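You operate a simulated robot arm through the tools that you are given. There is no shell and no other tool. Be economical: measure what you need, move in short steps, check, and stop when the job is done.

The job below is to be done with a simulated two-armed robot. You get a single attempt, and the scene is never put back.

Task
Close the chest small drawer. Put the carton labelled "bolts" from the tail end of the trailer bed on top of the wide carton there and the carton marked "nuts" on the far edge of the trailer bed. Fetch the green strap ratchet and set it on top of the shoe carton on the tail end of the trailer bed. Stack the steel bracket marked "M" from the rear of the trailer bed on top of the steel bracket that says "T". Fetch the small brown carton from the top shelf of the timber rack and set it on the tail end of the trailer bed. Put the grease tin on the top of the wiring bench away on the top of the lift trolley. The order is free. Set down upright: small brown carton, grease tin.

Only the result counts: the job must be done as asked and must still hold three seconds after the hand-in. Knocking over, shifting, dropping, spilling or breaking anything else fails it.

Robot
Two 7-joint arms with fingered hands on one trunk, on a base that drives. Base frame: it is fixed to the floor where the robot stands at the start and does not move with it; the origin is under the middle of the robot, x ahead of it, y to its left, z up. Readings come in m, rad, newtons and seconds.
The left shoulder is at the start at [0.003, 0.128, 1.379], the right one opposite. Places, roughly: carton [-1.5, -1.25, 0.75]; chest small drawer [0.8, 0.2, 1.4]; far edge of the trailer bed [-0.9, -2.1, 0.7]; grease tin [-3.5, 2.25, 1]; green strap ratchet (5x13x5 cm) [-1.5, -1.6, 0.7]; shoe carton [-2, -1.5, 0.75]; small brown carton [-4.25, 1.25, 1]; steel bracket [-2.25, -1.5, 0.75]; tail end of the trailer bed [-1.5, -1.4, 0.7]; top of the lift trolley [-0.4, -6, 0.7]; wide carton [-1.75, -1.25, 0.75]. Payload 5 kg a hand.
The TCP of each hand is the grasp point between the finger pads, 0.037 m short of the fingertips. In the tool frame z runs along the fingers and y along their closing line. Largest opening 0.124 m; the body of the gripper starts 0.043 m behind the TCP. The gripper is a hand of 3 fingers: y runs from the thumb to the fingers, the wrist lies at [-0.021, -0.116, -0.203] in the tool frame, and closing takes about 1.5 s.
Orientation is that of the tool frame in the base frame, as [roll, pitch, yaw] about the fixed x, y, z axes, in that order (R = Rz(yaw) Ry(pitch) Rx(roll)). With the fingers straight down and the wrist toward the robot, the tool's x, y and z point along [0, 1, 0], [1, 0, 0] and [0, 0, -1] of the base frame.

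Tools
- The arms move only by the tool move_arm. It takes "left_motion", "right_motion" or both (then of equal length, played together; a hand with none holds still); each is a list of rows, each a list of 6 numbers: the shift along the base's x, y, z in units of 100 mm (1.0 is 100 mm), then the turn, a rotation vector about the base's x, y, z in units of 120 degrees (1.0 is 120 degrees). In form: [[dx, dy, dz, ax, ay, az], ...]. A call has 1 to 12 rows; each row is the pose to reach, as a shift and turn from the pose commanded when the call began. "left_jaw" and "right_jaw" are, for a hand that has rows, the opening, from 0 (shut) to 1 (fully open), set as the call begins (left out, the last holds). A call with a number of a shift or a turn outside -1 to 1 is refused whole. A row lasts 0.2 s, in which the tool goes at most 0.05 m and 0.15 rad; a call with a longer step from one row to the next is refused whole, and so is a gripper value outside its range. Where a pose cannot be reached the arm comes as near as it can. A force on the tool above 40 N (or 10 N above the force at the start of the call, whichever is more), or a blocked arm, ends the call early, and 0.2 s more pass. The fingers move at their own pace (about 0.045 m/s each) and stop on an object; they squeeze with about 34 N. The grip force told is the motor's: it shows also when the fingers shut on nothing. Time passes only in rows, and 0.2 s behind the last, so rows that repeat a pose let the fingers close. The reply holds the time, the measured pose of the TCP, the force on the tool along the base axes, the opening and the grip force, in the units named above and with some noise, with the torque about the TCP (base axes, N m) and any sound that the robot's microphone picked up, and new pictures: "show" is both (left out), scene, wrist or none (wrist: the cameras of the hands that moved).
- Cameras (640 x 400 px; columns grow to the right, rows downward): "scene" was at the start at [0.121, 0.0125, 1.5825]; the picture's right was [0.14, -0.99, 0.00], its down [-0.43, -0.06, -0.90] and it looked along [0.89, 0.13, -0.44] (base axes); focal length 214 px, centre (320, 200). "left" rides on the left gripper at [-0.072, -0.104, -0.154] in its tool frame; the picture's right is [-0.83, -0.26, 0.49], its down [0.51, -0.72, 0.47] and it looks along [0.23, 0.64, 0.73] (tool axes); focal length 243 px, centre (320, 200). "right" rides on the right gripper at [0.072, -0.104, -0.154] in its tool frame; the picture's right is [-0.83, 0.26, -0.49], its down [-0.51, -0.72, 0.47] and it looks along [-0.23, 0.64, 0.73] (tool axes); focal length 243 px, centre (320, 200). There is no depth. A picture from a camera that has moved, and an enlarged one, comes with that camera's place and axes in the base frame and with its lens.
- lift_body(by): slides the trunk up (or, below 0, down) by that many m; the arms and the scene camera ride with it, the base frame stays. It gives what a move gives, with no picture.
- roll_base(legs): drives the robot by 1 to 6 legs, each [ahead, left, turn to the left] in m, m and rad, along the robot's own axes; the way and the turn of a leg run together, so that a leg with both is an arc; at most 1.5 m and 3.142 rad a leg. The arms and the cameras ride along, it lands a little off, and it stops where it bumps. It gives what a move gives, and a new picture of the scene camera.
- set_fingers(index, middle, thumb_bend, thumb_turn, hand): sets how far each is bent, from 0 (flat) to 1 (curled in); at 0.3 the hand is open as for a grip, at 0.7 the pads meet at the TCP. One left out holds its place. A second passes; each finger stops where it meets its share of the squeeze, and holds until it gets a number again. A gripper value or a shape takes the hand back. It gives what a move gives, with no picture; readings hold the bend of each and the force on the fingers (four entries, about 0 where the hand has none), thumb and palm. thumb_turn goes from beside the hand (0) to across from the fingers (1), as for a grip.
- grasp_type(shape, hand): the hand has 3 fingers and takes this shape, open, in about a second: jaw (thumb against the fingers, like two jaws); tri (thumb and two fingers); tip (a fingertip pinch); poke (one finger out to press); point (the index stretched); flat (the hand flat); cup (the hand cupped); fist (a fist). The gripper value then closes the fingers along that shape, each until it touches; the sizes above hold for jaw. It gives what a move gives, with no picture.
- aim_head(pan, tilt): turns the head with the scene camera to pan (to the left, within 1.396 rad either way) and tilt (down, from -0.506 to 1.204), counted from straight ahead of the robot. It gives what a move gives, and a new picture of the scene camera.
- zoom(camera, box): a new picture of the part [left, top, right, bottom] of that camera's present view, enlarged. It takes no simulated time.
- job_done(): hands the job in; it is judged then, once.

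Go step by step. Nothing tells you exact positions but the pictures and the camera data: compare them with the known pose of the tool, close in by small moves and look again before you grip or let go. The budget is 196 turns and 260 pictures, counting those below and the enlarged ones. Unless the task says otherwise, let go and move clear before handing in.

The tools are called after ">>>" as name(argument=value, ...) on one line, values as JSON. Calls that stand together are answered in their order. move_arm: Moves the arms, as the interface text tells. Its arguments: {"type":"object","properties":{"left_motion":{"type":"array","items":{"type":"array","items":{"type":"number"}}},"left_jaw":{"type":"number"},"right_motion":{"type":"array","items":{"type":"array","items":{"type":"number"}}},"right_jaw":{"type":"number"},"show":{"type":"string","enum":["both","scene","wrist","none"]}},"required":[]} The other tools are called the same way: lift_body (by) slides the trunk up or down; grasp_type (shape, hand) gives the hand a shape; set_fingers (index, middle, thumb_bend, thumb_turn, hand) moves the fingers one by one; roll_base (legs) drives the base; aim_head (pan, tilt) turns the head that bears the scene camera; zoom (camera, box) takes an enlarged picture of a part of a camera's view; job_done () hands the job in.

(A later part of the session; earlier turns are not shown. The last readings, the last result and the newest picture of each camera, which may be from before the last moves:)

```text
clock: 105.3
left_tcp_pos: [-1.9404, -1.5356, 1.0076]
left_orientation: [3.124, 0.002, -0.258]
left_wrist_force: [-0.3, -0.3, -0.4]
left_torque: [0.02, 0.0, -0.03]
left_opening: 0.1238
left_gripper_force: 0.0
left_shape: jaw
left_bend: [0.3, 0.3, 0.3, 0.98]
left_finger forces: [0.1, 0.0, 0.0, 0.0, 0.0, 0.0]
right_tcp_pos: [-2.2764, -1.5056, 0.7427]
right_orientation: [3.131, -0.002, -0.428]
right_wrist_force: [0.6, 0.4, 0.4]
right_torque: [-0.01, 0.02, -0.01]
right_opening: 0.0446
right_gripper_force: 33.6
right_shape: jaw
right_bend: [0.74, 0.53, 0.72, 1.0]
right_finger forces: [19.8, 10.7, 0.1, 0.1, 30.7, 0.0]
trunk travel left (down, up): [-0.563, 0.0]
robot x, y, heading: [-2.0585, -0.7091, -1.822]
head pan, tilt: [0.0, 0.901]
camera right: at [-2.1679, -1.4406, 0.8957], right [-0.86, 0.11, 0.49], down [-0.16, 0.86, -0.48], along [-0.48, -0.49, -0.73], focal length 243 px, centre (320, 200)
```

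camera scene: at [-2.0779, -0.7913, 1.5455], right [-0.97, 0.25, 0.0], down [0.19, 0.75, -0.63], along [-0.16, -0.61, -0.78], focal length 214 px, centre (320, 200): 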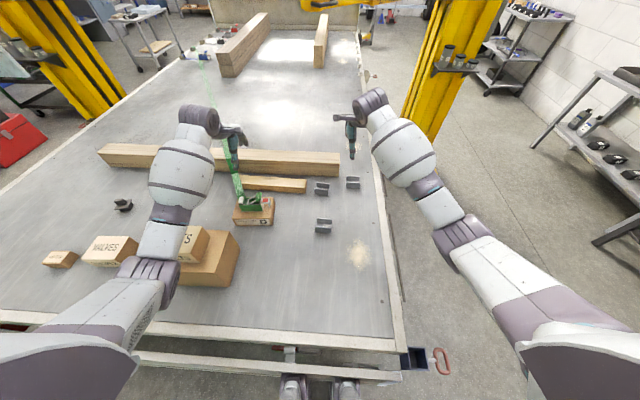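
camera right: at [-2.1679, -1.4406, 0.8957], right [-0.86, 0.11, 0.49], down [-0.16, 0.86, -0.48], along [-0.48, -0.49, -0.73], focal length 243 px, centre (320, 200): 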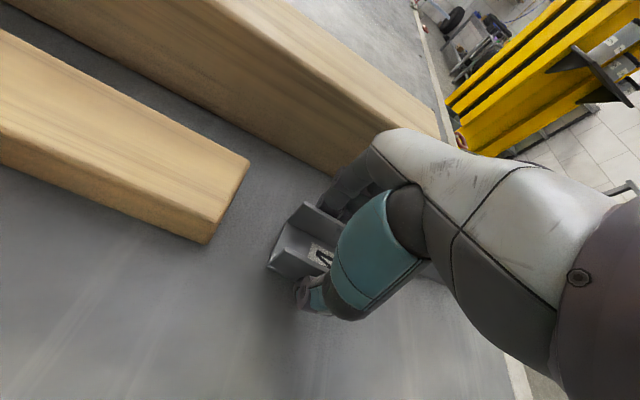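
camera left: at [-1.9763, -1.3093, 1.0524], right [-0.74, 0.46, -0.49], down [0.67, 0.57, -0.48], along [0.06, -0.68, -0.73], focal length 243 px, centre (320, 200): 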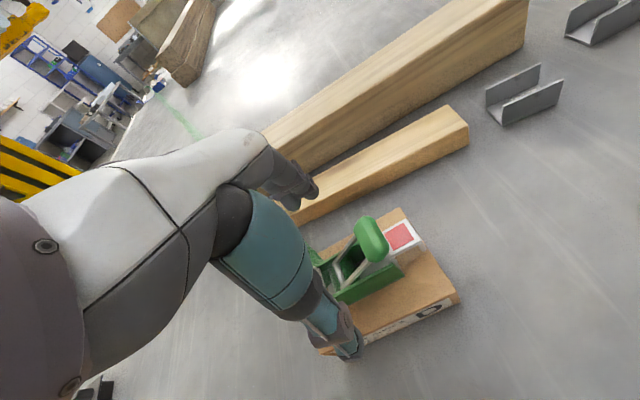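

M is held (4.5 cm). I lift it and carry it over T while turning it about 50° so its floor spans T's two walls safely.

>>> move_arm(right_motion=[[0, 0.02, 0.2, 0, 0, 0], [0, 0.05, 0.5, 0, 0, 0], [0, 0.05, 0.8, 0, 0, 0], [0, 0.05, 1, 0, 0, 0], [-0.15, 0.05, 1, 0, 0, 0.065], [-0.3, 0.05, 1, 0, 0, 0.13], [-0.45, 0.05, 1, 0, 0, 0.195], [-0.6, 0.05, 1, 0, 0, 0.26], [-0.75, 0.05, 1, 0, 0, 0.325], [-0.85, 0.05, 1, 0, 0, 0.39], [-0.95, 0.05, 1, 0, 0, 0.465], [-0.95, 0.05, 1, 0, 0, 0.465]], show="none")

>>> move_arm(right_motion=[[-0.25, 0, 0.3, 0, 0, 0], [-0.5, -0.05, 0.3, 0, 0, 0], [-0.76, -0.11, 0.3, 0, 0, 0], [-0.76, -0.11, 0.3, 0, 0, 0]])

```text
refused: row 11 steps farther than a row can; nothing moved
```

```text
clock: 106.3
left_tcp_pos: [-1.9409, -1.5348, 1.0069]
left_orientation: [3.124, 0.003, -0.257]
left_wrist_force: [0.2, 0.4, -0.8]
left_torque: [-0.01, 0.03, 0.0]
left_opening: 0.1241
left_gripper_force: 0.1
left_shape: jaw
left_bend: [0.3, 0.3, 0.3, 0.98]
left_finger forces: [0.0, 0.1, 0.0, 0.0, 0.0, 0.1]
right_tcp_pos: [-2.3538, -1.5185, 0.7723]
right_orientation: [3.132, -0.002, -0.428]
right_wrist_force: [-0.8, -0.6, -3.9]
right_torque: [-0.02, -0.01, 0.0]
right_opening: 0.0445
right_gripper_force: 33.5
right_shape: jaw
right_bend: [0.74, 0.53, 0.72, 1.0]
right_finger forces: [19.8, 11.0, 0.1, 0.1, 30.7, 0.1]
trunk travel left (down, up): [-0.563, 0.0]
robot x, y, heading: [-2.058, -0.7083, -1.82]
head pan, tilt: [0.0, 0.901]
camera scene: at [-2.0776, -0.7933, 1.5451], right [-0.97, 0.25, 0.0], down [0.19, 0.75, -0.63], along [-0.16, -0.61, -0.78], focal length 214 px, centre (320, 200)
camera right: at [-2.2444, -1.4523, 0.9256], right [-0.86, 0.11, 0.49], down [-0.16, 0.86, -0.48], along [-0.48, -0.49, -0.73], focal length 243 px, centre (320, 200)
```

scene: 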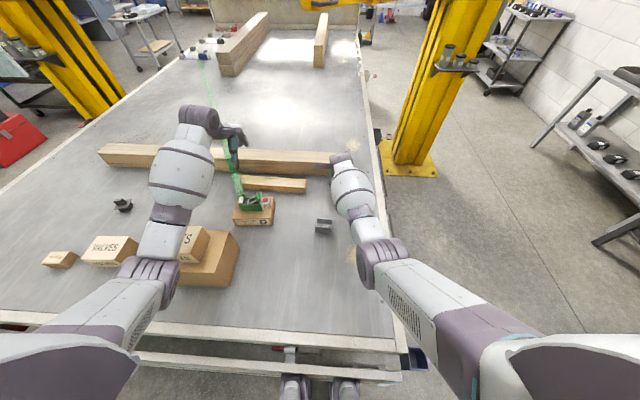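
right: 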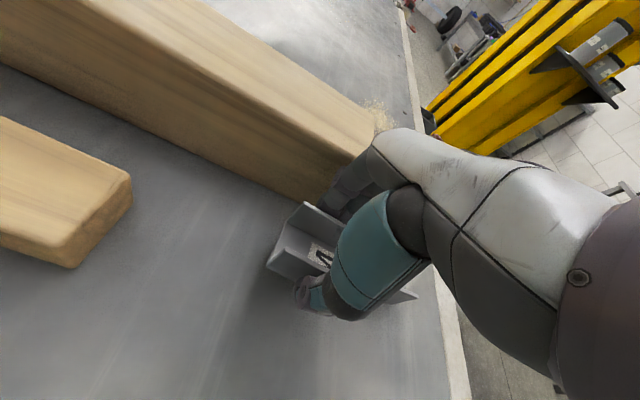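

The first call was refused and only the sideways one ran, luckily without contact. I raise straight up now.

>>> move_arm(right_motion=[[0.1, 0.05, 0.2, 0, 0, 0], [0.1, 0.05, 0.5, 0, 0, 0], [0.1, 0.05, 0.8, 0, 0, 0], [0.1, 0.05, 1, 0, 0, 0], [0.05, 0.05, 1, 0, 0, 0.06], [-0.1, 0.05, 1, 0, 0, 0.12], [-0.2, 0.05, 1, 0, 0, 0.18], [-0.3, 0.05, 1, 0, 0, 0.24], [-0.45, 0.05, 1, 0, 0, 0.3], [-0.6, 0.05, 1, 0, 0, 0.36], [-0.75, 0.05, 1, 0, 0, 0.42], [-0.85, 0.05, 1, 0, 0, 0.465]])

```text
clock: 108.9
left_tcp_pos: [-1.9417, -1.5356, 1.0086]
left_orientation: [3.125, 0.001, -0.256]
left_wrist_force: [-0.1, 0.3, -0.4]
left_torque: [0.01, -0.02, 0.01]
left_opening: 0.1239
left_gripper_force: 0.1
left_shape: jaw
left_bend: [0.3, 0.3, 0.3, 0.98]
left_finger forces: [0.0, 0.0, 0.0, 0.0, 0.0, 0.0]
right_tcp_pos: [-2.4381, -1.5127, 0.8738]
right_orientation: [3.134, 0.005, 0.548]
right_wrist_force: [0.8, -0.5, -3.0]
right_torque: [-0.06, 0.0, -0.02]
right_opening: 0.0441
right_gripper_force: 34.5
right_shape: jaw
right_bend: [0.74, 0.53, 0.72, 1.0]
right_finger forces: [19.9, 11.0, 0.0, 0.0, 30.6, 0.1]
trunk travel left (down, up): [-0.563, 0.0]
robot x, y, heading: [-2.0603, -0.7074, -1.822]
head pan, tilt: [0.0, 0.901]
camera scene: at [-2.0776, -0.7934, 1.5452], right [-0.97, 0.25, 0.0], down [0.19, 0.75, -0.63], along [-0.16, -0.61, -0.78], focal length 214 px, centre (320, 200)
camera right: at [-2.4308, -1.3842, 1.0259], right [-0.57, -0.65, 0.5], down [-0.81, 0.35, -0.47], along [0.13, -0.67, -0.73], focal length 243 px, centre (320, 200)
```

scene: 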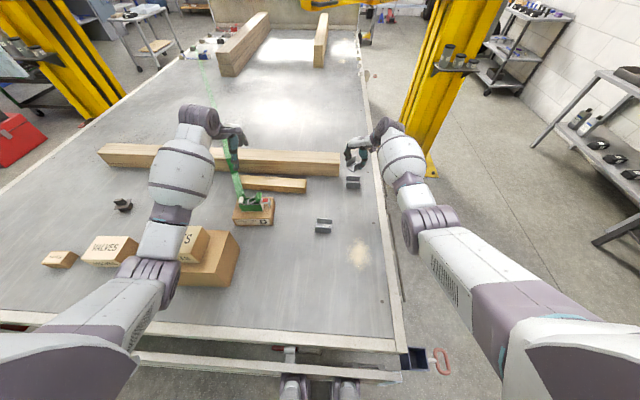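
right: 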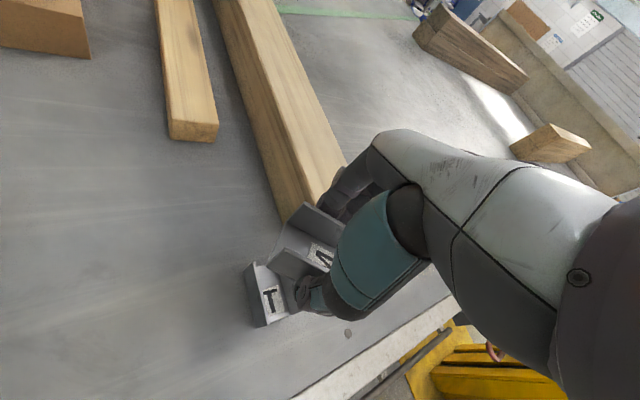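

T's mark is confirmed. I zoom to fix the alignment before lowering.

>>> zoom(camera="right", box=[230, 190, 350, 340])

>>> zoom(camera="scene", box=[310, 130, 390, 200])

```text
2.67 times, centred on (290, 265) of right
camera zoom: at [-2.4308, -1.3842, 1.0259], right [-0.57, -0.65, 0.5], down [-0.81, 0.35, -0.47], along [0.13, -0.67, -0.73], focal length 647 px, centre (400, 27)
```

zoom: 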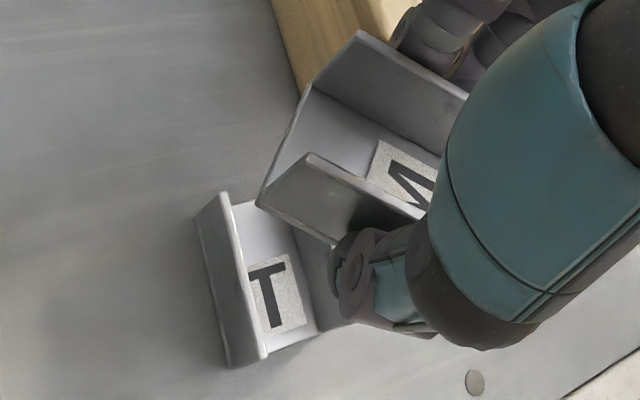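

```text
5.71 times, centred on (350, 165) of scene
camera zoom: at [-2.0776, -0.7934, 1.5452], right [-0.97, 0.25, 0.0], down [0.19, 0.75, -0.63], along [-0.16, -0.61, -0.78], focal length 1226 px, centre (149, 400)
```

zoom: 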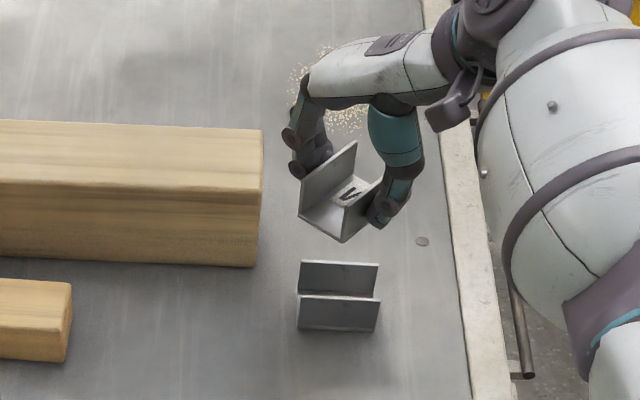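

Target over T is [-2.445,-1.514]; I trim and lower slowly until it touches.

>>> move_arm(right_motion=[[-0.07, -0.01, 0, 0, 0, 0], [-0.07, -0.01, -0.3, 0, 0, 0], [-0.07, -0.01, -0.55, 0, 0, 0], [-0.07, -0.01, -0.7, 0, 0, 0], [-0.07, -0.01, -0.77, 0, 0, 0], [-0.07, -0.01, -0.81, 0, 0, 0], [-0.07, -0.01, -0.84, 0, 0, 0], [-0.07, -0.01, -0.87, 0, 0, 0], [-0.07, -0.01, -0.89, 0, 0, 0]], show="wrist")

>>> zoom(camera="scene", box=[310, 130, 390, 200])

```text
clock: 110.9
left_tcp_pos: [-1.941, -1.5361, 1.0076]
left_orientation: [3.125, 0.0, -0.256]
left_wrist_force: [-0.8, 0.0, 0.7]
left_torque: [0.01, -0.03, 0.01]
left_opening: 0.124
left_gripper_force: 0.2
left_shape: jaw
left_bend: [0.3, 0.3, 0.3, 0.98]
left_finger forces: [0.0, 0.1, 0.1, 0.0, 0.0, 0.0]
right_tcp_pos: [-2.4455, -1.5131, 0.7847]
right_orientation: [3.135, 0.008, 0.544]
right_wrist_force: [0.7, 0.3, -2.1]
right_torque: [0.0, -0.05, 0.01]
right_opening: 0.0442
right_gripper_force: 34.0
right_shape: jaw
right_bend: [0.74, 0.53, 0.72, 1.0]
right_finger forces: [19.8, 10.7, 0.0, 0.0, 30.9, 0.0]
trunk travel left (down, up): [-0.563, 0.0]
robot x, y, heading: [-2.0599, -0.7102, -1.823]
head pan, tilt: [0.0, 0.901]
camera right: at [-2.4371, -1.3861, 0.9376], right [-0.57, -0.65, 0.5], down [-0.81, 0.35, -0.47], along [0.13, -0.67, -0.73], focal length 243 px, centre (320, 200)
```

right: 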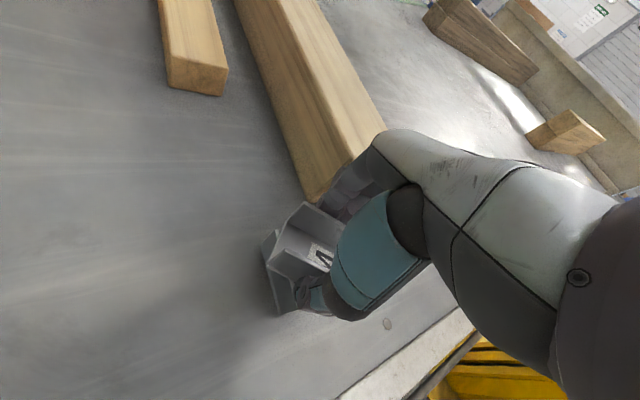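

```text
5.71 times, centred on (350, 165) of scene
camera zoom: at [-2.0775, -0.7932, 1.5453], right [-0.97, 0.25, 0.0], down [0.19, 0.75, -0.63], along [-0.16, -0.61, -0.78], focal length 1226 px, centre (149, 400)
```

zoom: 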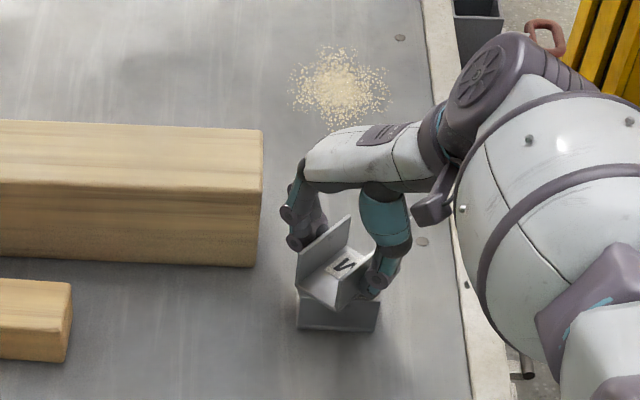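

>>> move_arm(right_motion=[[0, 0, -0.02, 0, 0, 0], [0, 0, -0.04, 0, 0, 0], [0, 0, -0.05, 0, 0, 0], [0, 0, -0.05, 0, 0, 0]], show="none")

>>> zoom(camera="right", box=[230, 190, 350, 340])

```text
clock: 111.9
left_tcp_pos: [-1.9399, -1.5352, 1.0108]
left_orientation: [3.121, 0.004, -0.256]
left_wrist_force: [-0.6, -0.4, 0.3]
left_torque: [-0.01, -0.02, -0.01]
left_opening: 0.1236
left_gripper_force: 0.1
left_shape: jaw
left_bend: [0.3, 0.3, 0.3, 0.98]
left_finger forces: [0.0, 0.1, 0.1, 0.0, 0.0, 0.0]
right_tcp_pos: [-2.4451, -1.5155, 0.7828]
right_orientation: [3.132, 0.009, 0.545]
right_wrist_force: [0.2, 4.5, 21.2]
right_torque: [0.22, 0.09, -0.02]
right_opening: 0.045
right_gripper_force: 34.5
right_shape: jaw
right_bend: [0.74, 0.53, 0.72, 1.0]
right_finger forces: [21.6, 11.9, 0.0, 0.0, 36.4, 0.1]
trunk travel left (down, up): [-0.563, 0.0]
robot x, y, heading: [-2.0597, -0.7044, -1.818]
head pan, tilt: [0.0, 0.901]
```

```text
2.67 times, centred on (290, 265) of right
camera zoom: at [-2.437, -1.3865, 0.9358], right [-0.57, -0.65, 0.5], down [-0.81, 0.35, -0.47], along [0.13, -0.68, -0.72], focal length 647 px, centre (400, 27)
```

zoom: 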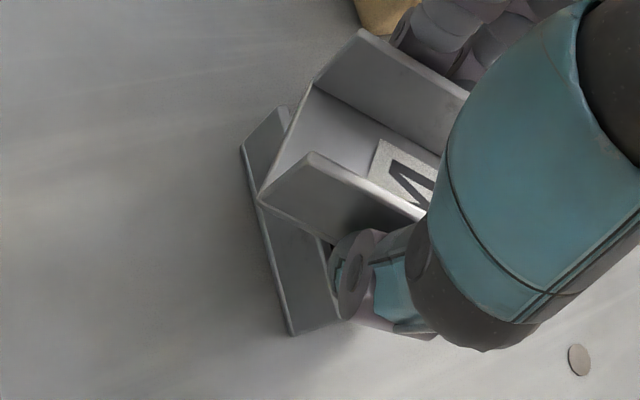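

M presses on T. I ease off 4 mm, open, and rise.

>>> move_arm(right_motion=[[0, 0, 0.035, 0, 0, 0], [0, 0, 0.035, 0, 0, 0]], show="none")

>>> move_arm(right_motion=[[0, 0, 0, 0, 0, 0], [0, 0, 0, 0, 0, 0], [0, 0, 0, 0, 0, 0], [0, 0, 0, 0, 0, 0], [0, 0, 0, 0, 0, 0], [0, 0, 0, 0, 0, 0], [0, 0, 0, 0, 0, 0], [0, 0, 0.15, 0, 0, 0], [0, 0, 0.4, 0, 0, 0], [0, 0, 0.8, 0, 0, 0], [0, 0, 1, 0, 0, 0]], right_jaw=1, show="wrist")

>>> zoom(camera="scene", box=[310, 130, 390, 200])

```text
clock: 112.5
left_tcp_pos: [-1.9398, -1.5342, 1.009]
left_orientation: [3.125, 0.002, -0.256]
left_wrist_force: [-0.1, 0.4, -0.8]
left_torque: [0.01, -0.04, -0.01]
left_opening: 0.1237
left_gripper_force: 0.1
left_shape: jaw
left_bend: [0.3, 0.3, 0.3, 0.98]
left_finger forces: [0.1, 0.0, 0.0, 0.1, 0.0, 0.0]
right_tcp_pos: [-2.4443, -1.5133, 0.7826]
right_orientation: [3.134, 0.008, 0.545]
right_wrist_force: [-1.7, -5.2, 13.7]
right_torque: [-0.17, 0.0, -0.08]
right_opening: 0.0449
right_gripper_force: 33.7
right_shape: jaw
right_bend: [0.74, 0.53, 0.72, 1.0]
right_finger forces: [23.8, 13.4, 0.0, 0.1, 33.0, 0.0]
trunk travel left (down, up): [-0.563, 0.0]
robot x, y, heading: [-2.0621, -0.704, -1.821]
head pan, tilt: [0.0, 0.901]
```

```text
clock: 114.9
left_tcp_pos: [-1.9409, -1.5351, 1.0089]
left_orientation: [3.124, 0.001, -0.257]
left_wrist_force: [-0.3, -0.1, 0.1]
left_torque: [0.02, 0.01, 0.0]
left_opening: 0.1238
left_gripper_force: 0.0
left_shape: jaw
left_bend: [0.3, 0.3, 0.3, 0.98]
left_finger forces: [0.1, 0.0, 0.1, 0.0, 0.1, 0.0]
right_tcp_pos: [-2.4443, -1.5129, 0.8833]
right_orientation: [3.138, 0.007, 0.543]
right_wrist_force: [0.2, 0.0, 0.8]
right_torque: [0.0, -0.02, 0.0]
right_opening: 0.1235
right_gripper_force: 0.0
right_shape: jaw
right_bend: [0.3, 0.3, 0.3, 0.98]
right_finger forces: [0.0, 0.0, 0.0, 0.0, 0.0, 0.0]
trunk travel left (down, up): [-0.563, 0.0]
robot x, y, heading: [-2.0601, -0.7071, -1.821]
head pan, tilt: [0.0, 0.901]
camera right: at [-2.4367, -1.3849, 1.0359], right [-0.57, -0.65, 0.5], down [-0.81, 0.35, -0.47], along [0.13, -0.67, -0.73], focal length 243 px, centre (320, 200)
```

right: 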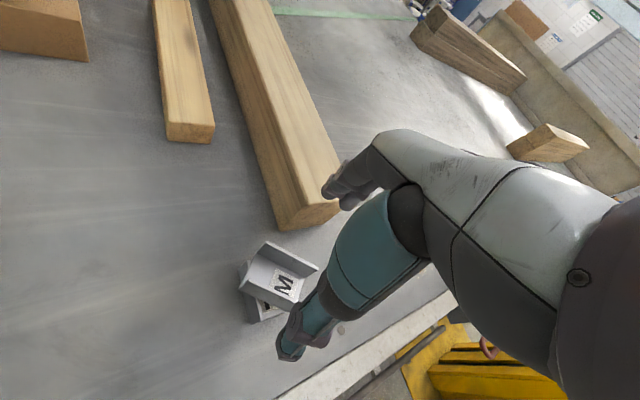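

```text
5.71 times, centred on (350, 165) of scene
camera zoom: at [-2.0773, -0.793, 1.5453], right [-0.97, 0.25, 0.0], down [0.19, 0.75, -0.63], along [-0.16, -0.61, -0.78], focal length 1226 px, centre (149, 400)
```

zoom: 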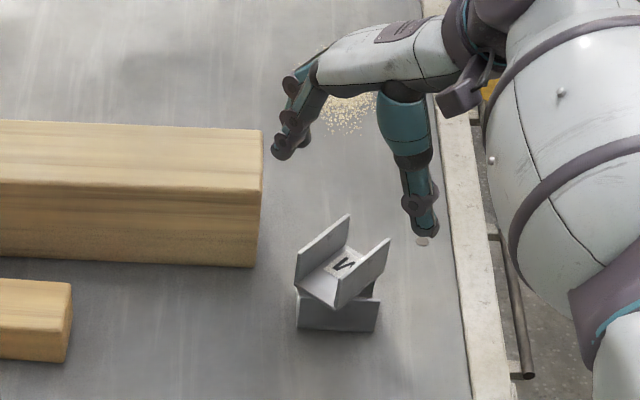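

M rests steadily on T. Next are the rack and the wiring bench: I raise both hands, back away and look toward that side.

>>> move_arm(right_motion=[[0, 0, 0.3, 0, 0, 0], [0, 0, 0.6, 0, 0, 0], [0, 0.1, 0.9, 0, 0, -0.06], [0.05, 0.3, 1, 0, 0, -0.12], [0.1, 0.5, 1, 0, 0, -0.18], [0.2, 0.7, 1, 0, 0, -0.24], [0.2, 0.9, 1, 0, 0, -0.3], [0.2, 1, 1, 0, 0, -0.36], [0.2, 1, 1, 0, 0, -0.378]], left_motion=[[0, 0, 0.3, 0, 0, 0], [0, 0, 0.6, 0, 0, 0], [0, 0, 0.9, 0, 0, 0], [0.05, 0.2, 1, 0, 0, 0], [0.1, 0.4, 1, 0, 0, 0], [0.15, 0.6, 1, 0, 0, 0], [0.2, 0.8, 1, 0, 0, 0], [0.25, 1, 1, 0, 0, 0], [0.25, 1, 1, 0, 0, 0]], show="none")

>>> roll_base(legs=[[-0.6, 0, 0]])

>>> aim_head(pan=-1.396, tilt=0.3)

```text
clock: 116.9
left_tcp_pos: [-1.9148, -1.4351, 1.1091]
left_orientation: [3.124, 0.003, -0.258]
left_wrist_force: [-0.1, 0.5, -0.2]
left_torque: [-0.05, -0.01, 0.01]
left_opening: 0.1238
left_gripper_force: 0.1
left_shape: jaw
left_bend: [0.3, 0.3, 0.3, 0.98]
left_finger forces: [0.0, 0.0, 0.0, 0.0, 0.0, 0.0]
right_tcp_pos: [-2.424, -1.4104, 0.9825]
right_orientation: [3.132, 0.001, -0.25]
right_wrist_force: [0.0, -0.6, -0.3]
right_torque: [-0.01, 0.03, 0.0]
right_opening: 0.1236
right_gripper_force: 0.1
right_shape: jaw
right_bend: [0.3, 0.3, 0.3, 0.98]
right_finger forces: [0.1, 0.1, 0.0, 0.0, 0.0, 0.0]
trunk travel left (down, up): [-0.563, 0.0]
robot x, y, heading: [-2.0608, -0.7071, -1.823]
head pan, tilt: [0.0, 0.901]
```

```text
clock: 120.3
left_tcp_pos: [-1.7676, -0.8623, 1.1016]
left_orientation: [3.134, 0.003, -0.254]
left_wrist_force: [-0.4, -0.3, 0.4]
left_torque: [-0.03, -0.02, 0.01]
left_opening: 0.1236
left_gripper_force: 0.1
left_shape: jaw
left_bend: [0.3, 0.3, 0.3, 0.98]
left_finger forces: [0.0, 0.0, 0.0, 0.0, 0.1, 0.0]
right_tcp_pos: [-2.2757, -0.839, 0.9722]
right_orientation: [3.141, -0.002, -0.244]
right_wrist_force: [0.0, -0.4, 0.6]
right_torque: [0.01, -0.01, 0.03]
right_opening: 0.1235
right_gripper_force: 0.0
right_shape: jaw
right_bend: [0.3, 0.3, 0.3, 0.98]
right_finger forces: [0.1, 0.0, 0.0, 0.0, 0.1, 0.1]
trunk travel left (down, up): [-0.563, 0.0]
robot x, y, heading: [-1.9102, -0.1284, -1.82]
head pan, tilt: [0.0, 0.901]
camera scene: at [-1.9336, -0.2261, 1.5441], right [-0.97, 0.25, 0.0], down [0.19, 0.76, -0.62], along [-0.15, -0.6, -0.78], focal length 214 px, centre (320, 200)
```

scene: 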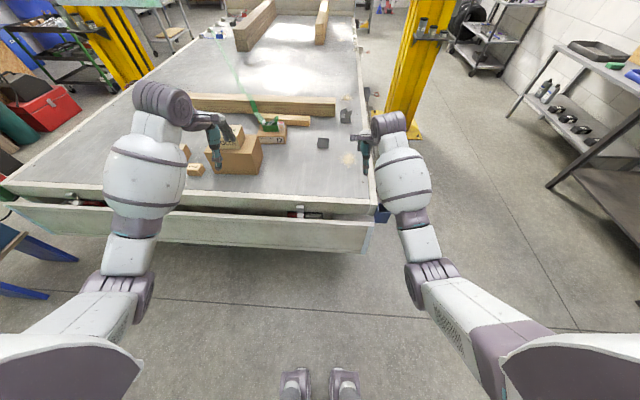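

```text
clock: 121.8
left_tcp_pos: [-1.767, -0.8619, 1.1028]
left_orientation: [3.135, 0.002, -0.252]
left_wrist_force: [0.4, -0.5, -0.5]
left_torque: [0.0, -0.01, 0.0]
left_opening: 0.1238
left_gripper_force: 0.1
left_shape: jaw
left_bend: [0.3, 0.3, 0.3, 0.98]
left_finger forces: [0.0, 0.1, 0.1, 0.1, 0.0, 0.1]
right_tcp_pos: [-2.2768, -0.8391, 0.9751]
right_orientation: [-3.14, -0.003, -0.246]
right_wrist_force: [0.9, 1.1, -0.3]
right_torque: [-0.02, 0.01, 0.02]
right_opening: 0.1236
right_gripper_force: 0.1
right_shape: jaw
right_bend: [0.3, 0.3, 0.3, 0.98]
right_finger forces: [0.0, 0.0, 0.0, 0.0, 0.0, 0.0]
trunk travel left (down, up): [-0.563, 0.0]
robot x, y, heading: [-1.9102, -0.1231, -1.82]
head pan, tilt: [-1.396, 0.3]
camera scene: at [-2.0079, -0.145, 1.5965], right [0.07, 1.0, 0.0], down [0.3, -0.02, -0.96], along [-0.95, 0.07, -0.3], focal length 214 px, centre (320, 200)
```

scene: 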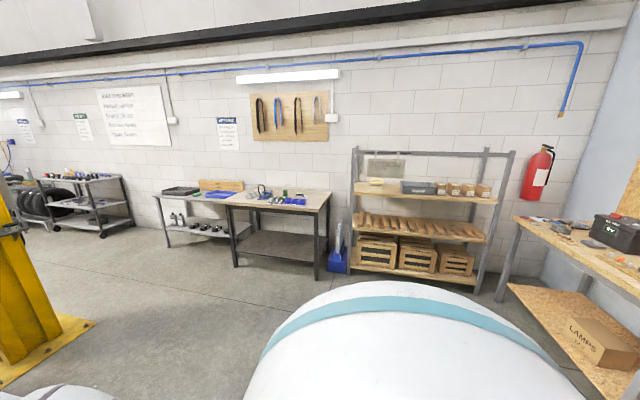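

The timber rack is on the far wall, cartons on its top shelf, and the wiring bench is to its right. I turn to face the rack and drive nearer.

>>> roll_base(legs=[[0, 0, -1.57], [0, -0.7, 0], [1.3, 0, 0]])

>>> aim_head(pan=0, tilt=0.45)

```text
clock: 135.7
left_tcp_pos: [-3.7127, 0.7642, 1.1028]
left_orientation: [3.133, 0.001, -1.839]
left_wrist_force: [0.0, 1.1, -0.2]
left_torque: [0.03, 0.0, 0.03]
left_opening: 0.124
left_gripper_force: 0.0
left_shape: jaw
left_bend: [0.3, 0.3, 0.3, 0.98]
left_finger forces: [0.0, 0.0, 0.0, 0.2, 0.1, 0.0]
right_tcp_pos: [-3.6821, 1.2722, 0.9745]
right_orientation: [3.141, -0.001, -1.83]
right_wrist_force: [-0.3, -0.1, 0.3]
right_torque: [-0.03, 0.02, -0.02]
right_opening: 0.1236
right_gripper_force: 0.0
right_shape: jaw
right_bend: [0.3, 0.3, 0.3, 0.98]
right_finger forces: [0.0, 0.0, 0.0, 0.0, 0.1, 0.1]
trunk travel left (down, up): [-0.563, 0.0]
robot x, y, heading: [-2.9755, 0.8964, 2.875]
head pan, tilt: [-1.396, 0.3]
camera scene: at [-2.9894, 0.9949, 1.5966], right [1.0, -0.09, 0.0], down [-0.03, -0.29, -0.96], along [0.09, 0.95, -0.3], focal length 214 px, centre (320, 200)
```

scene: 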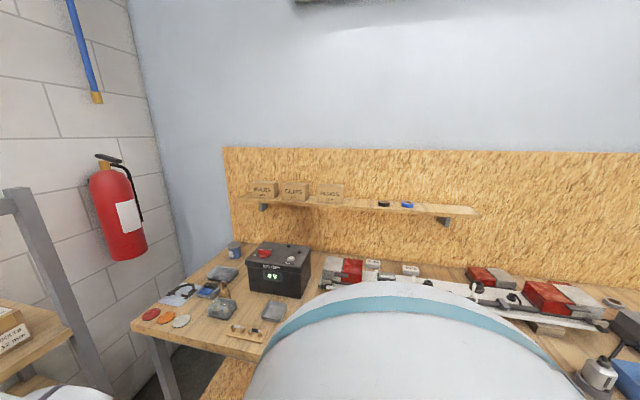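

```text
clock: 137.2
left_tcp_pos: [-3.7147, 0.7634, 1.1024]
left_orientation: [3.133, 0.0, -1.839]
left_wrist_force: [-0.2, 1.1, -0.4]
left_torque: [0.02, 0.02, -0.01]
left_opening: 0.1239
left_gripper_force: 0.1
left_shape: jaw
left_bend: [0.3, 0.3, 0.3, 0.98]
left_finger forces: [0.0, 0.1, 0.0, 0.0, 0.0, 0.0]
right_tcp_pos: [-3.6833, 1.2722, 0.9742]
right_orientation: [3.139, -0.002, -1.83]
right_wrist_force: [0.4, 0.2, 0.1]
right_torque: [0.0, 0.02, 0.01]
right_opening: 0.1238
right_gripper_force: 0.0
right_shape: jaw
right_bend: [0.3, 0.3, 0.3, 0.98]
right_finger forces: [0.1, 0.0, 0.1, 0.0, 0.1, 0.1]
trunk travel left (down, up): [-0.563, 0.0]
robot x, y, heading: [-2.9732, 0.897, 2.877]
head pan, tilt: [0.0, 0.45]
camera scene: at [-3.0871, 0.9262, 1.5826], right [0.26, 0.96, 0.0], down [0.42, -0.11, -0.9], along [-0.87, 0.24, -0.44], focal length 214 px, centre (320, 200)
```

scene: 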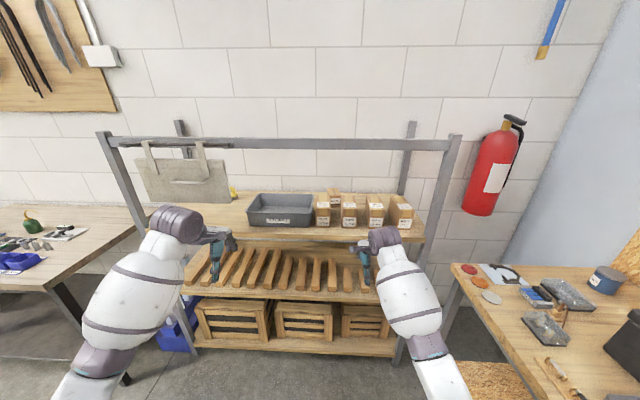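

>>> zoom(camera="scene", box=[290, 170, 430, 250])

>>> zoom(camera="scene", box=[440, 240, 640, 370])

```text
4.57 times, centred on (360, 210) of scene
camera zoom: at [-3.0871, 0.9262, 1.5826], right [0.26, 0.96, 0.0], down [0.42, -0.11, -0.9], along [-0.87, 0.24, -0.44], focal length 980 px, centre (137, 154)
```

zoom: 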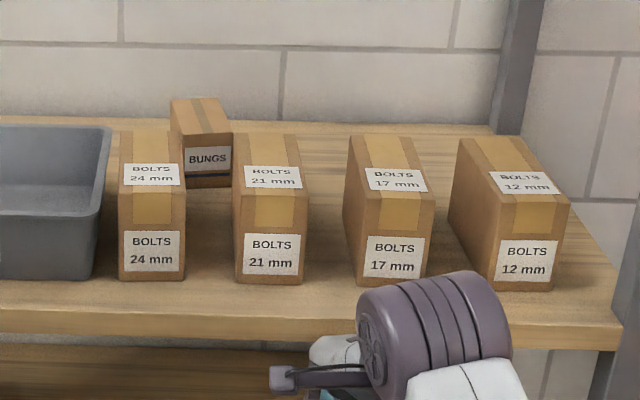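

```text
3.08 times, centred on (540, 305) of scene
camera zoom: at [-3.0871, 0.9262, 1.5826], right [0.26, 0.96, 0.0], down [0.42, -0.11, -0.9], along [-0.87, 0.24, -0.44], focal length 660 px, centre (-357, -123)
```

zoom: 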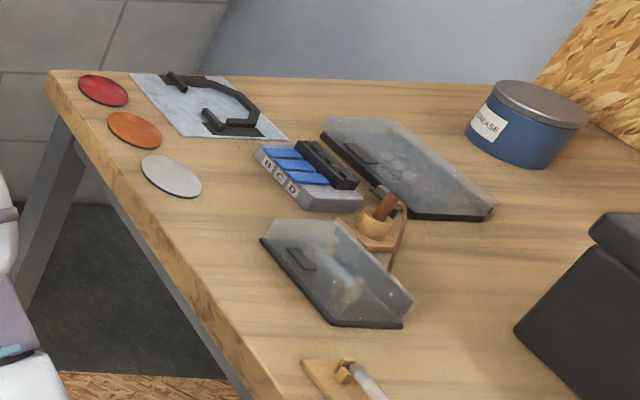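

BUNGS, the small brown carton behind the "BOLTS xx mm" row, matches the given place; the GREASE tin is on the bench at right. I retract both arms before moving closer.

>>> move_arm(right_motion=[[0.3, -0.08, 0.2, 0, 0, 0], [0.6, -0.16, 0.4, 0, 0, 0], [0.9, -0.25, 0.6, 0, 0, 0], [0.97, -0.26, 0.9, 0, 0, 0], [0.97, -0.26, 1, 0, 0, 0]], left_motion=[[0.3, -0.08, 0, 0, 0, 0], [0.6, -0.16, 0, 0, 0, 0], [0.9, -0.25, 0, 0, 0, 0], [0.97, -0.26, 0, 0, 0, 0], [0.97, -0.26, 0, 0, 0, 0]], show="none")

>>> move_arm(right_motion=[[0.3, -0.08, 0.1, 0, 0, 0], [0.6, -0.16, 0.2, 0, 0, 0], [0.9, -0.25, 0.3, 0, 0, 0], [0.97, -0.26, 0.3, 0, 0, 0]], left_motion=[[0.3, -0.08, 0, 0, 0, 0], [0.6, -0.16, 0, 0, 0, 0], [0.9, -0.25, 0, 0, 0, 0], [0.97, -0.26, 0, 0, 0, 0]], show="none")

>>> roll_base(legs=[[0, -0.2, 0], [0.3, 0, 0]])

```text
clock: 138.4
left_tcp_pos: [-3.6148, 0.7387, 1.1025]
left_orientation: [3.135, 0.002, -1.841]
left_wrist_force: [-0.9, -0.8, 0.0]
left_torque: [-0.03, 0.01, 0.02]
left_opening: 0.1238
left_gripper_force: 0.0
left_shape: jaw
left_bend: [0.3, 0.3, 0.3, 0.98]
left_finger forces: [0.0, 0.0, 0.1, 0.0, 0.0, 0.1]
right_tcp_pos: [-3.5851, 1.246, 1.0748]
right_orientation: [-3.141, -0.002, -1.831]
right_wrist_force: [0.0, 0.3, -0.4]
right_torque: [-0.03, 0.0, 0.02]
right_opening: 0.1239
right_gripper_force: 0.0
right_shape: jaw
right_bend: [0.3, 0.3, 0.3, 0.98]
right_finger forces: [0.1, 0.0, 0.1, 0.0, 0.1, 0.0]
trunk travel left (down, up): [-0.563, 0.0]
robot x, y, heading: [-2.9781, 0.8955, 2.875]
head pan, tilt: [0.0, 0.45]
```

```text
clock: 139.4
left_tcp_pos: [-3.5184, 0.7122, 1.1022]
left_orientation: [3.133, 0.002, -1.841]
left_wrist_force: [-0.4, -1.0, -0.3]
left_torque: [-0.01, 0.0, 0.01]
left_opening: 0.1235
left_gripper_force: 0.0
left_shape: jaw
left_bend: [0.3, 0.3, 0.3, 0.98]
left_finger forces: [0.0, 0.1, 0.0, 0.2, 0.1, 0.1]
right_tcp_pos: [-3.4899, 1.2218, 1.1046]
right_orientation: [3.141, -0.003, -1.831]
right_wrist_force: [0.1, -0.4, -0.1]
right_torque: [-0.02, -0.01, 0.01]
right_opening: 0.1239
right_gripper_force: 0.1
right_shape: jaw
right_bend: [0.3, 0.3, 0.3, 0.98]
right_finger forces: [0.1, 0.0, 0.0, 0.0, 0.1, 0.1]
trunk travel left (down, up): [-0.563, 0.0]
robot x, y, heading: [-2.9802, 0.9002, 2.874]
head pan, tilt: [0.0, 0.45]
```

```text
clock: 142.7
left_tcp_pos: [-3.7545, 0.9833, 1.1012]
left_orientation: [3.134, 0.001, -1.839]
left_wrist_force: [0.0, 1.5, -0.4]
left_torque: [0.01, 0.01, -0.02]
left_opening: 0.1238
left_gripper_force: 0.0
left_shape: jaw
left_bend: [0.3, 0.3, 0.3, 0.98]
left_finger forces: [0.1, 0.1, 0.1, 0.0, 0.0, 0.1]
right_tcp_pos: [-3.7254, 1.4907, 1.105]
right_orientation: [3.14, -0.002, -1.828]
right_wrist_force: [0.1, 0.5, -0.3]
right_torque: [0.04, 0.0, 0.0]
right_opening: 0.1238
right_gripper_force: 0.1
right_shape: jaw
right_bend: [0.3, 0.3, 0.3, 0.98]
right_finger forces: [0.1, 0.1, 0.1, 0.0, 0.1, 0.0]
trunk travel left (down, up): [-0.563, 0.0]
robot x, y, heading: [-3.2123, 1.1657, 2.872]
head pan, tilt: [0.0, 0.45]
camera scene: at [-3.3222, 1.1967, 1.5828], right [0.26, 0.97, 0.0], down [0.42, -0.11, -0.9], along [-0.87, 0.24, -0.43], focal length 214 px, centre (320, 200)
```

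scene: 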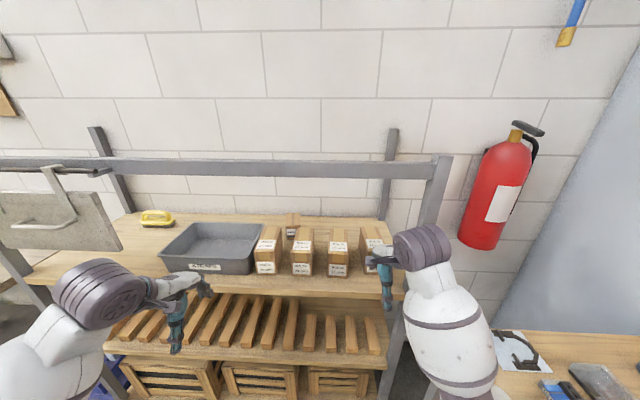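

>>> zoom(camera="scene", box=[230, 190, 400, 300])

```text
3.64 times, centred on (315, 245) of scene
camera zoom: at [-3.3222, 1.1967, 1.5828], right [0.26, 0.97, 0.0], down [0.42, -0.11, -0.9], along [-0.87, 0.24, -0.43], focal length 780 px, centre (338, 36)
```

zoom: 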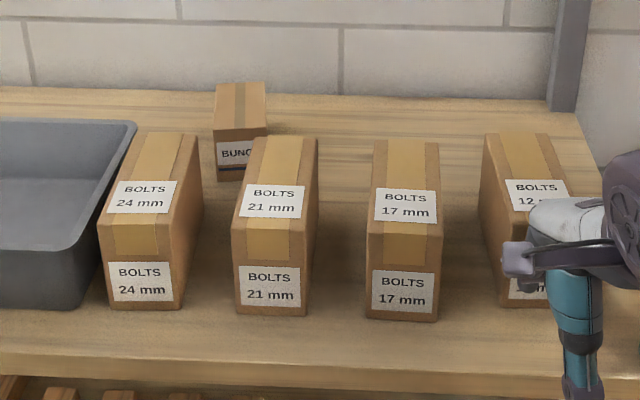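

BUNGS stands behind the row (about 6×11×7 cm, centre near [-4.13,1.305], shelf at 1.03), under a bar at about z 1.43. First I get the right hand out of the way: back and high above the bar.

>>> move_arm(right_motion=[[0.3, -0.08, 0, 0, 0, 0], [0.6, -0.16, 0, 0, 0, 0], [0.95, -0.26, 0, 0, 0, 0], [0.95, -0.26, 0.3, 0, 0, 0], [0.95, -0.26, 0.6, 0, 0, 0], [0.95, -0.26, 1, 0, 0, 0]], left_motion=[[0.0, 0.1, 0.1, 0, 0, -0.0625], [0.03, 0.2, 0.2, 0, 0, -0.125], [0.05, 0.3, 0.3, 0, 0, -0.1875], [0.07, 0.4, 0.4, 0, 0, -0.25], [0.08, 0.5, 0.5, 0, 0, -0.3125], [0.1, 0.6, 0.5, 0, 0, -0.375]], show="none")

>>> move_arm(right_motion=[[0, 0, 0.2, 0, 0, 0], [0, 0, 0.4, 0, 0, 0], [0, 0, 0.6, 0, 0, 0], [0, 0, 0.8, 0, 0, 0], [0, 0, 1, 0, 0, 0], [0, 0, 1, 0, 0, 0]], left_motion=[[0.0, 0.1, 0, 0, 0, -0.0625], [0.03, 0.2, 0, 0, 0, -0.125], [0.05, 0.3, 0, 0, 0, -0.1875], [0.07, 0.4, 0, 0, 0, -0.25], [0.08, 0.5, 0, 0, 0, -0.3125], [0.1, 0.5, 0, 0, 0, -0.375]])

```text
clock: 144.1
left_tcp_pos: [-3.7468, 1.0363, 1.152]
left_orientation: [3.128, 0.004, -2.627]
left_wrist_force: [-0.4, -1.3, -0.9]
left_torque: [0.08, -0.02, 0.01]
left_opening: 0.1238
left_gripper_force: 0.0
left_shape: jaw
left_bend: [0.3, 0.3, 0.3, 0.98]
left_finger forces: [0.1, 0.0, 0.0, 0.0, 0.0, 0.0]
right_tcp_pos: [-3.6329, 1.4589, 1.2073]
right_orientation: [3.141, 0.004, -1.831]
right_wrist_force: [0.3, -1.3, 0.5]
right_torque: [0.06, 0.01, -0.04]
right_opening: 0.124
right_gripper_force: 0.0
right_shape: jaw
right_bend: [0.3, 0.3, 0.3, 0.98]
right_finger forces: [0.0, 0.0, 0.1, 0.1, 0.0, 0.1]
trunk travel left (down, up): [-0.563, 0.0]
robot x, y, heading: [-3.2135, 1.1677, 2.878]
head pan, tilt: [0.0, 0.45]
```

```text
clock: 145.4
left_tcp_pos: [-3.736, 1.0939, 1.1528]
left_orientation: [3.133, 0.002, 2.872]
left_wrist_force: [0.1, 0.5, -0.4]
left_torque: [0.0, -0.01, -0.01]
left_opening: 0.1239
left_gripper_force: 0.1
left_shape: jaw
left_bend: [0.3, 0.3, 0.3, 0.98]
left_finger forces: [0.0, 0.1, 0.0, 0.1, 0.0, 0.0]
right_tcp_pos: [-3.631, 1.4656, 1.3045]
right_orientation: [-3.141, -0.001, -1.829]
right_wrist_force: [-0.9, 1.1, 0.8]
right_torque: [-0.02, 0.0, 0.01]
right_opening: 0.1239
right_gripper_force: 0.0
right_shape: jaw
right_bend: [0.3, 0.3, 0.3, 0.98]
right_finger forces: [0.0, 0.0, 0.0, 0.0, 0.0, 0.1]
trunk travel left (down, up): [-0.563, 0.0]
robot x, y, heading: [-3.2121, 1.1669, 2.874]
head pan, tilt: [0.0, 0.45]
camera scene: at [-3.3243, 1.1983, 1.5825], right [0.26, 0.97, 0.0], down [0.42, -0.11, -0.9], along [-0.87, 0.23, -0.44], focal length 214 px, centre (320, 200)
camera right: at [-3.5498, 1.3689, 1.4581], right [-0.04, 0.87, 0.49], down [0.83, 0.3, -0.47], along [-0.56, 0.39, -0.73], focal length 243 px, centre (320, 200)
camera left: at [-3.6947, 0.9723, 1.304], right [0.73, -0.47, -0.49], down [-0.68, -0.56, -0.48], along [-0.05, 0.68, -0.73], focal length 243 px, centre (320, 200)
```

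scene: 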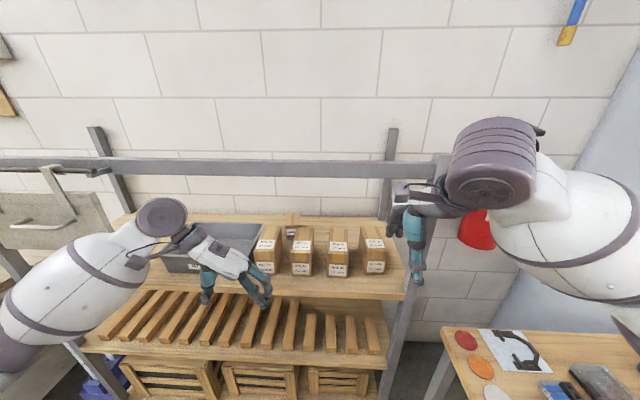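
right: 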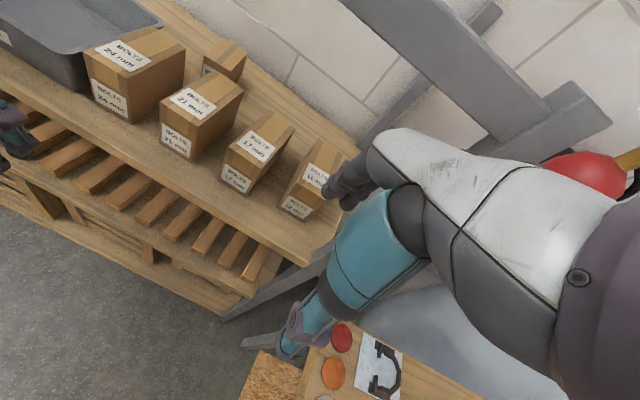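
left: 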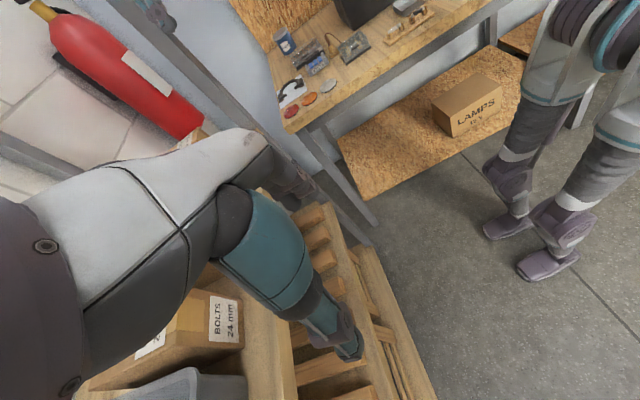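

>>> zoom(camera="right", box=[70, 20, 270, 170])

```text
2.67 times, centred on (170, 95) of right
camera zoom: at [-3.5498, 1.3689, 1.4581], right [-0.04, 0.87, 0.49], down [0.83, 0.3, -0.47], along [-0.56, 0.39, -0.73], focal length 647 px, centre (720, 480)
```

zoom: 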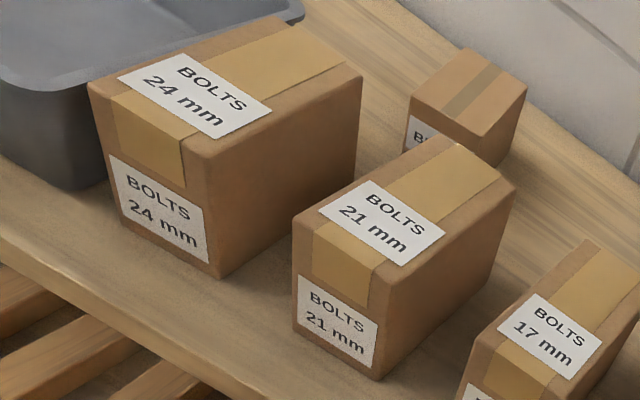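

The right camera confirms BUNGS: centre [-4.139,1.294], top 1.10, turned about 8°. I tilt the left hand 45° forward on BUNGS' lane, still in front of the rack, and go on raising the right hand.

>>> move_arm(left_motion=[[0.03, 0.12, 0.02, 0.0106, 0.0526, 0.0089], [0.05, 0.24, 0.04, 0.0213, 0.1051, 0.0179], [0.08, 0.36, 0.06, 0.0319, 0.1577, 0.0268], [0.11, 0.49, 0.07, 0.0425, 0.2103, 0.0357], [0.14, 0.61, 0.09, 0.0531, 0.2629, 0.0446], [0.16, 0.73, 0.1, 0.0638, 0.3154, 0.0536], [0.19, 0.85, 0.12, 0.0744, 0.368, 0.0625], [0.19, 0.85, 0.12, 0.0744, 0.368, 0.0625]], right_motion=[[0, 0, 0.2, 0, 0, 0], [0, 0, 0.4, 0, 0, 0], [0, 0, 0.6, 0, 0, 0], [0, 0, 0.8, 0, 0, 0], [0, 0, 1, 0, 0, 0], [0, 0, 1, 0, 0, 0], [0, 0, 1, 0, 0, 0], [0, 0, 1, 0, 0, 0]], show="none")

>>> move_arm(right_motion=[[0, 0, 0.3, 0, 0, 0], [0, 0, 0.6, 0, 0, 0], [0, 0, 0.9, 0, 0, 0], [0, 0, 1, 0, 0, 0]], show="none")

>>> move_arm(right_motion=[[0, 0, 0.3, 0, 0, 0], [0, 0, 0.6, 0, 0, 0], [0, 0, 0.9, 0, 0, 0], [0, 0, 1, 0, 0, 0]])

```text
clock: 147.2
left_tcp_pos: [-3.7216, 1.1794, 1.1633]
left_orientation: [3.136, -0.783, 3.009]
left_wrist_force: [0.4, -0.5, -0.3]
left_torque: [-0.03, 0.0, 0.05]
left_opening: 0.1237
left_gripper_force: 0.1
left_shape: jaw
left_bend: [0.3, 0.3, 0.3, 0.98]
left_finger forces: [0.1, 0.0, 0.0, 0.1, 0.0, 0.1]
left hand out of reach, approached as far as the arm can: row 7, 8
right_tcp_pos: [-3.6323, 1.4641, 1.4054]
right_orientation: [3.141, -0.001, -1.831]
right_wrist_force: [-0.1, -0.2, -0.3]
right_torque: [-0.01, -0.02, -0.02]
right_opening: 0.1238
right_gripper_force: 0.0
right_shape: jaw
right_bend: [0.3, 0.3, 0.3, 0.98]
right_finger forces: [0.0, 0.0, 0.0, 0.1, 0.0, 0.0]
trunk travel left (down, up): [-0.563, 0.0]
robot x, y, heading: [-3.2106, 1.1699, 2.88]
head pan, tilt: [0.0, 0.45]
```

```text
clock: 148.2
left_tcp_pos: [-3.7214, 1.1786, 1.163]
left_orientation: [3.136, -0.782, 3.008]
left_wrist_force: [-0.3, 0.9, 0.0]
left_torque: [0.0, 0.0, 0.02]
left_opening: 0.1236
left_gripper_force: 0.1
left_shape: jaw
left_bend: [0.3, 0.3, 0.3, 0.98]
left_finger forces: [0.0, 0.0, 0.0, 0.1, 0.0, 0.1]
right_tcp_pos: [-3.6303, 1.4648, 1.5047]
right_orientation: [-3.141, 0.0, -1.831]
right_wrist_force: [0.6, -0.2, 0.5]
right_torque: [0.01, 0.03, -0.01]
right_opening: 0.1235
right_gripper_force: 0.0
right_shape: jaw
right_bend: [0.3, 0.3, 0.3, 0.98]
right_finger forces: [0.0, 0.1, 0.0, 0.1, 0.0, 0.1]
trunk travel left (down, up): [-0.563, 0.0]
robot x, y, heading: [-3.2121, 1.168, 2.875]
head pan, tilt: [0.0, 0.45]
```

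```text
clock: 149.2
left_tcp_pos: [-3.7213, 1.1781, 1.1629]
left_orientation: [3.134, -0.782, 3.009]
left_wrist_force: [0.4, 0.5, -0.9]
left_torque: [0.0, 0.0, -0.01]
left_opening: 0.1239
left_gripper_force: 0.1
left_shape: jaw
left_bend: [0.3, 0.3, 0.3, 0.98]
left_finger forces: [0.1, 0.1, 0.0, 0.1, 0.0, 0.1]
right_tcp_pos: [-3.6307, 1.4658, 1.604]
right_orientation: [-3.141, -0.002, -1.83]
right_wrist_force: [-0.6, 0.1, 0.7]
right_torque: [0.0, 0.01, -0.02]
right_opening: 0.124
right_gripper_force: 0.0
right_shape: jaw
right_bend: [0.3, 0.3, 0.3, 0.98]
right_finger forces: [0.1, 0.0, 0.1, 0.0, 0.0, 0.0]
trunk travel left (down, up): [-0.563, 0.0]
robot x, y, heading: [-3.2116, 1.1689, 2.883]
head pan, tilt: [0.0, 0.45]
camera scene: at [-3.3239, 1.1972, 1.5826], right [0.26, 0.97, 0.0], down [0.42, -0.11, -0.9], along [-0.87, 0.24, -0.44], focal length 214 px, centre (320, 200)
camera right: at [-3.5494, 1.3688, 1.7583], right [-0.04, 0.87, 0.49], down [0.83, 0.3, -0.47], along [-0.56, 0.39, -0.73], focal length 243 px, centre (320, 200)
```

scene: 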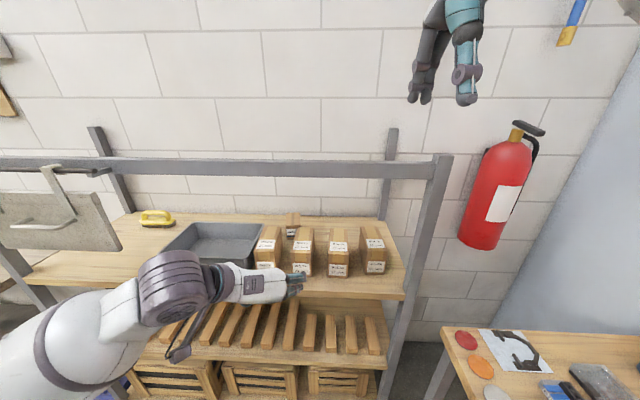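
right: 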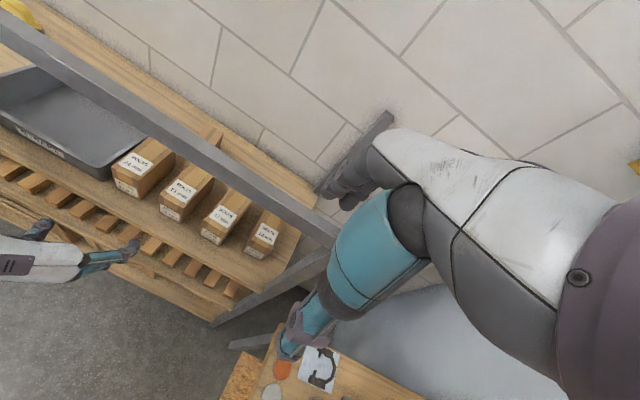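

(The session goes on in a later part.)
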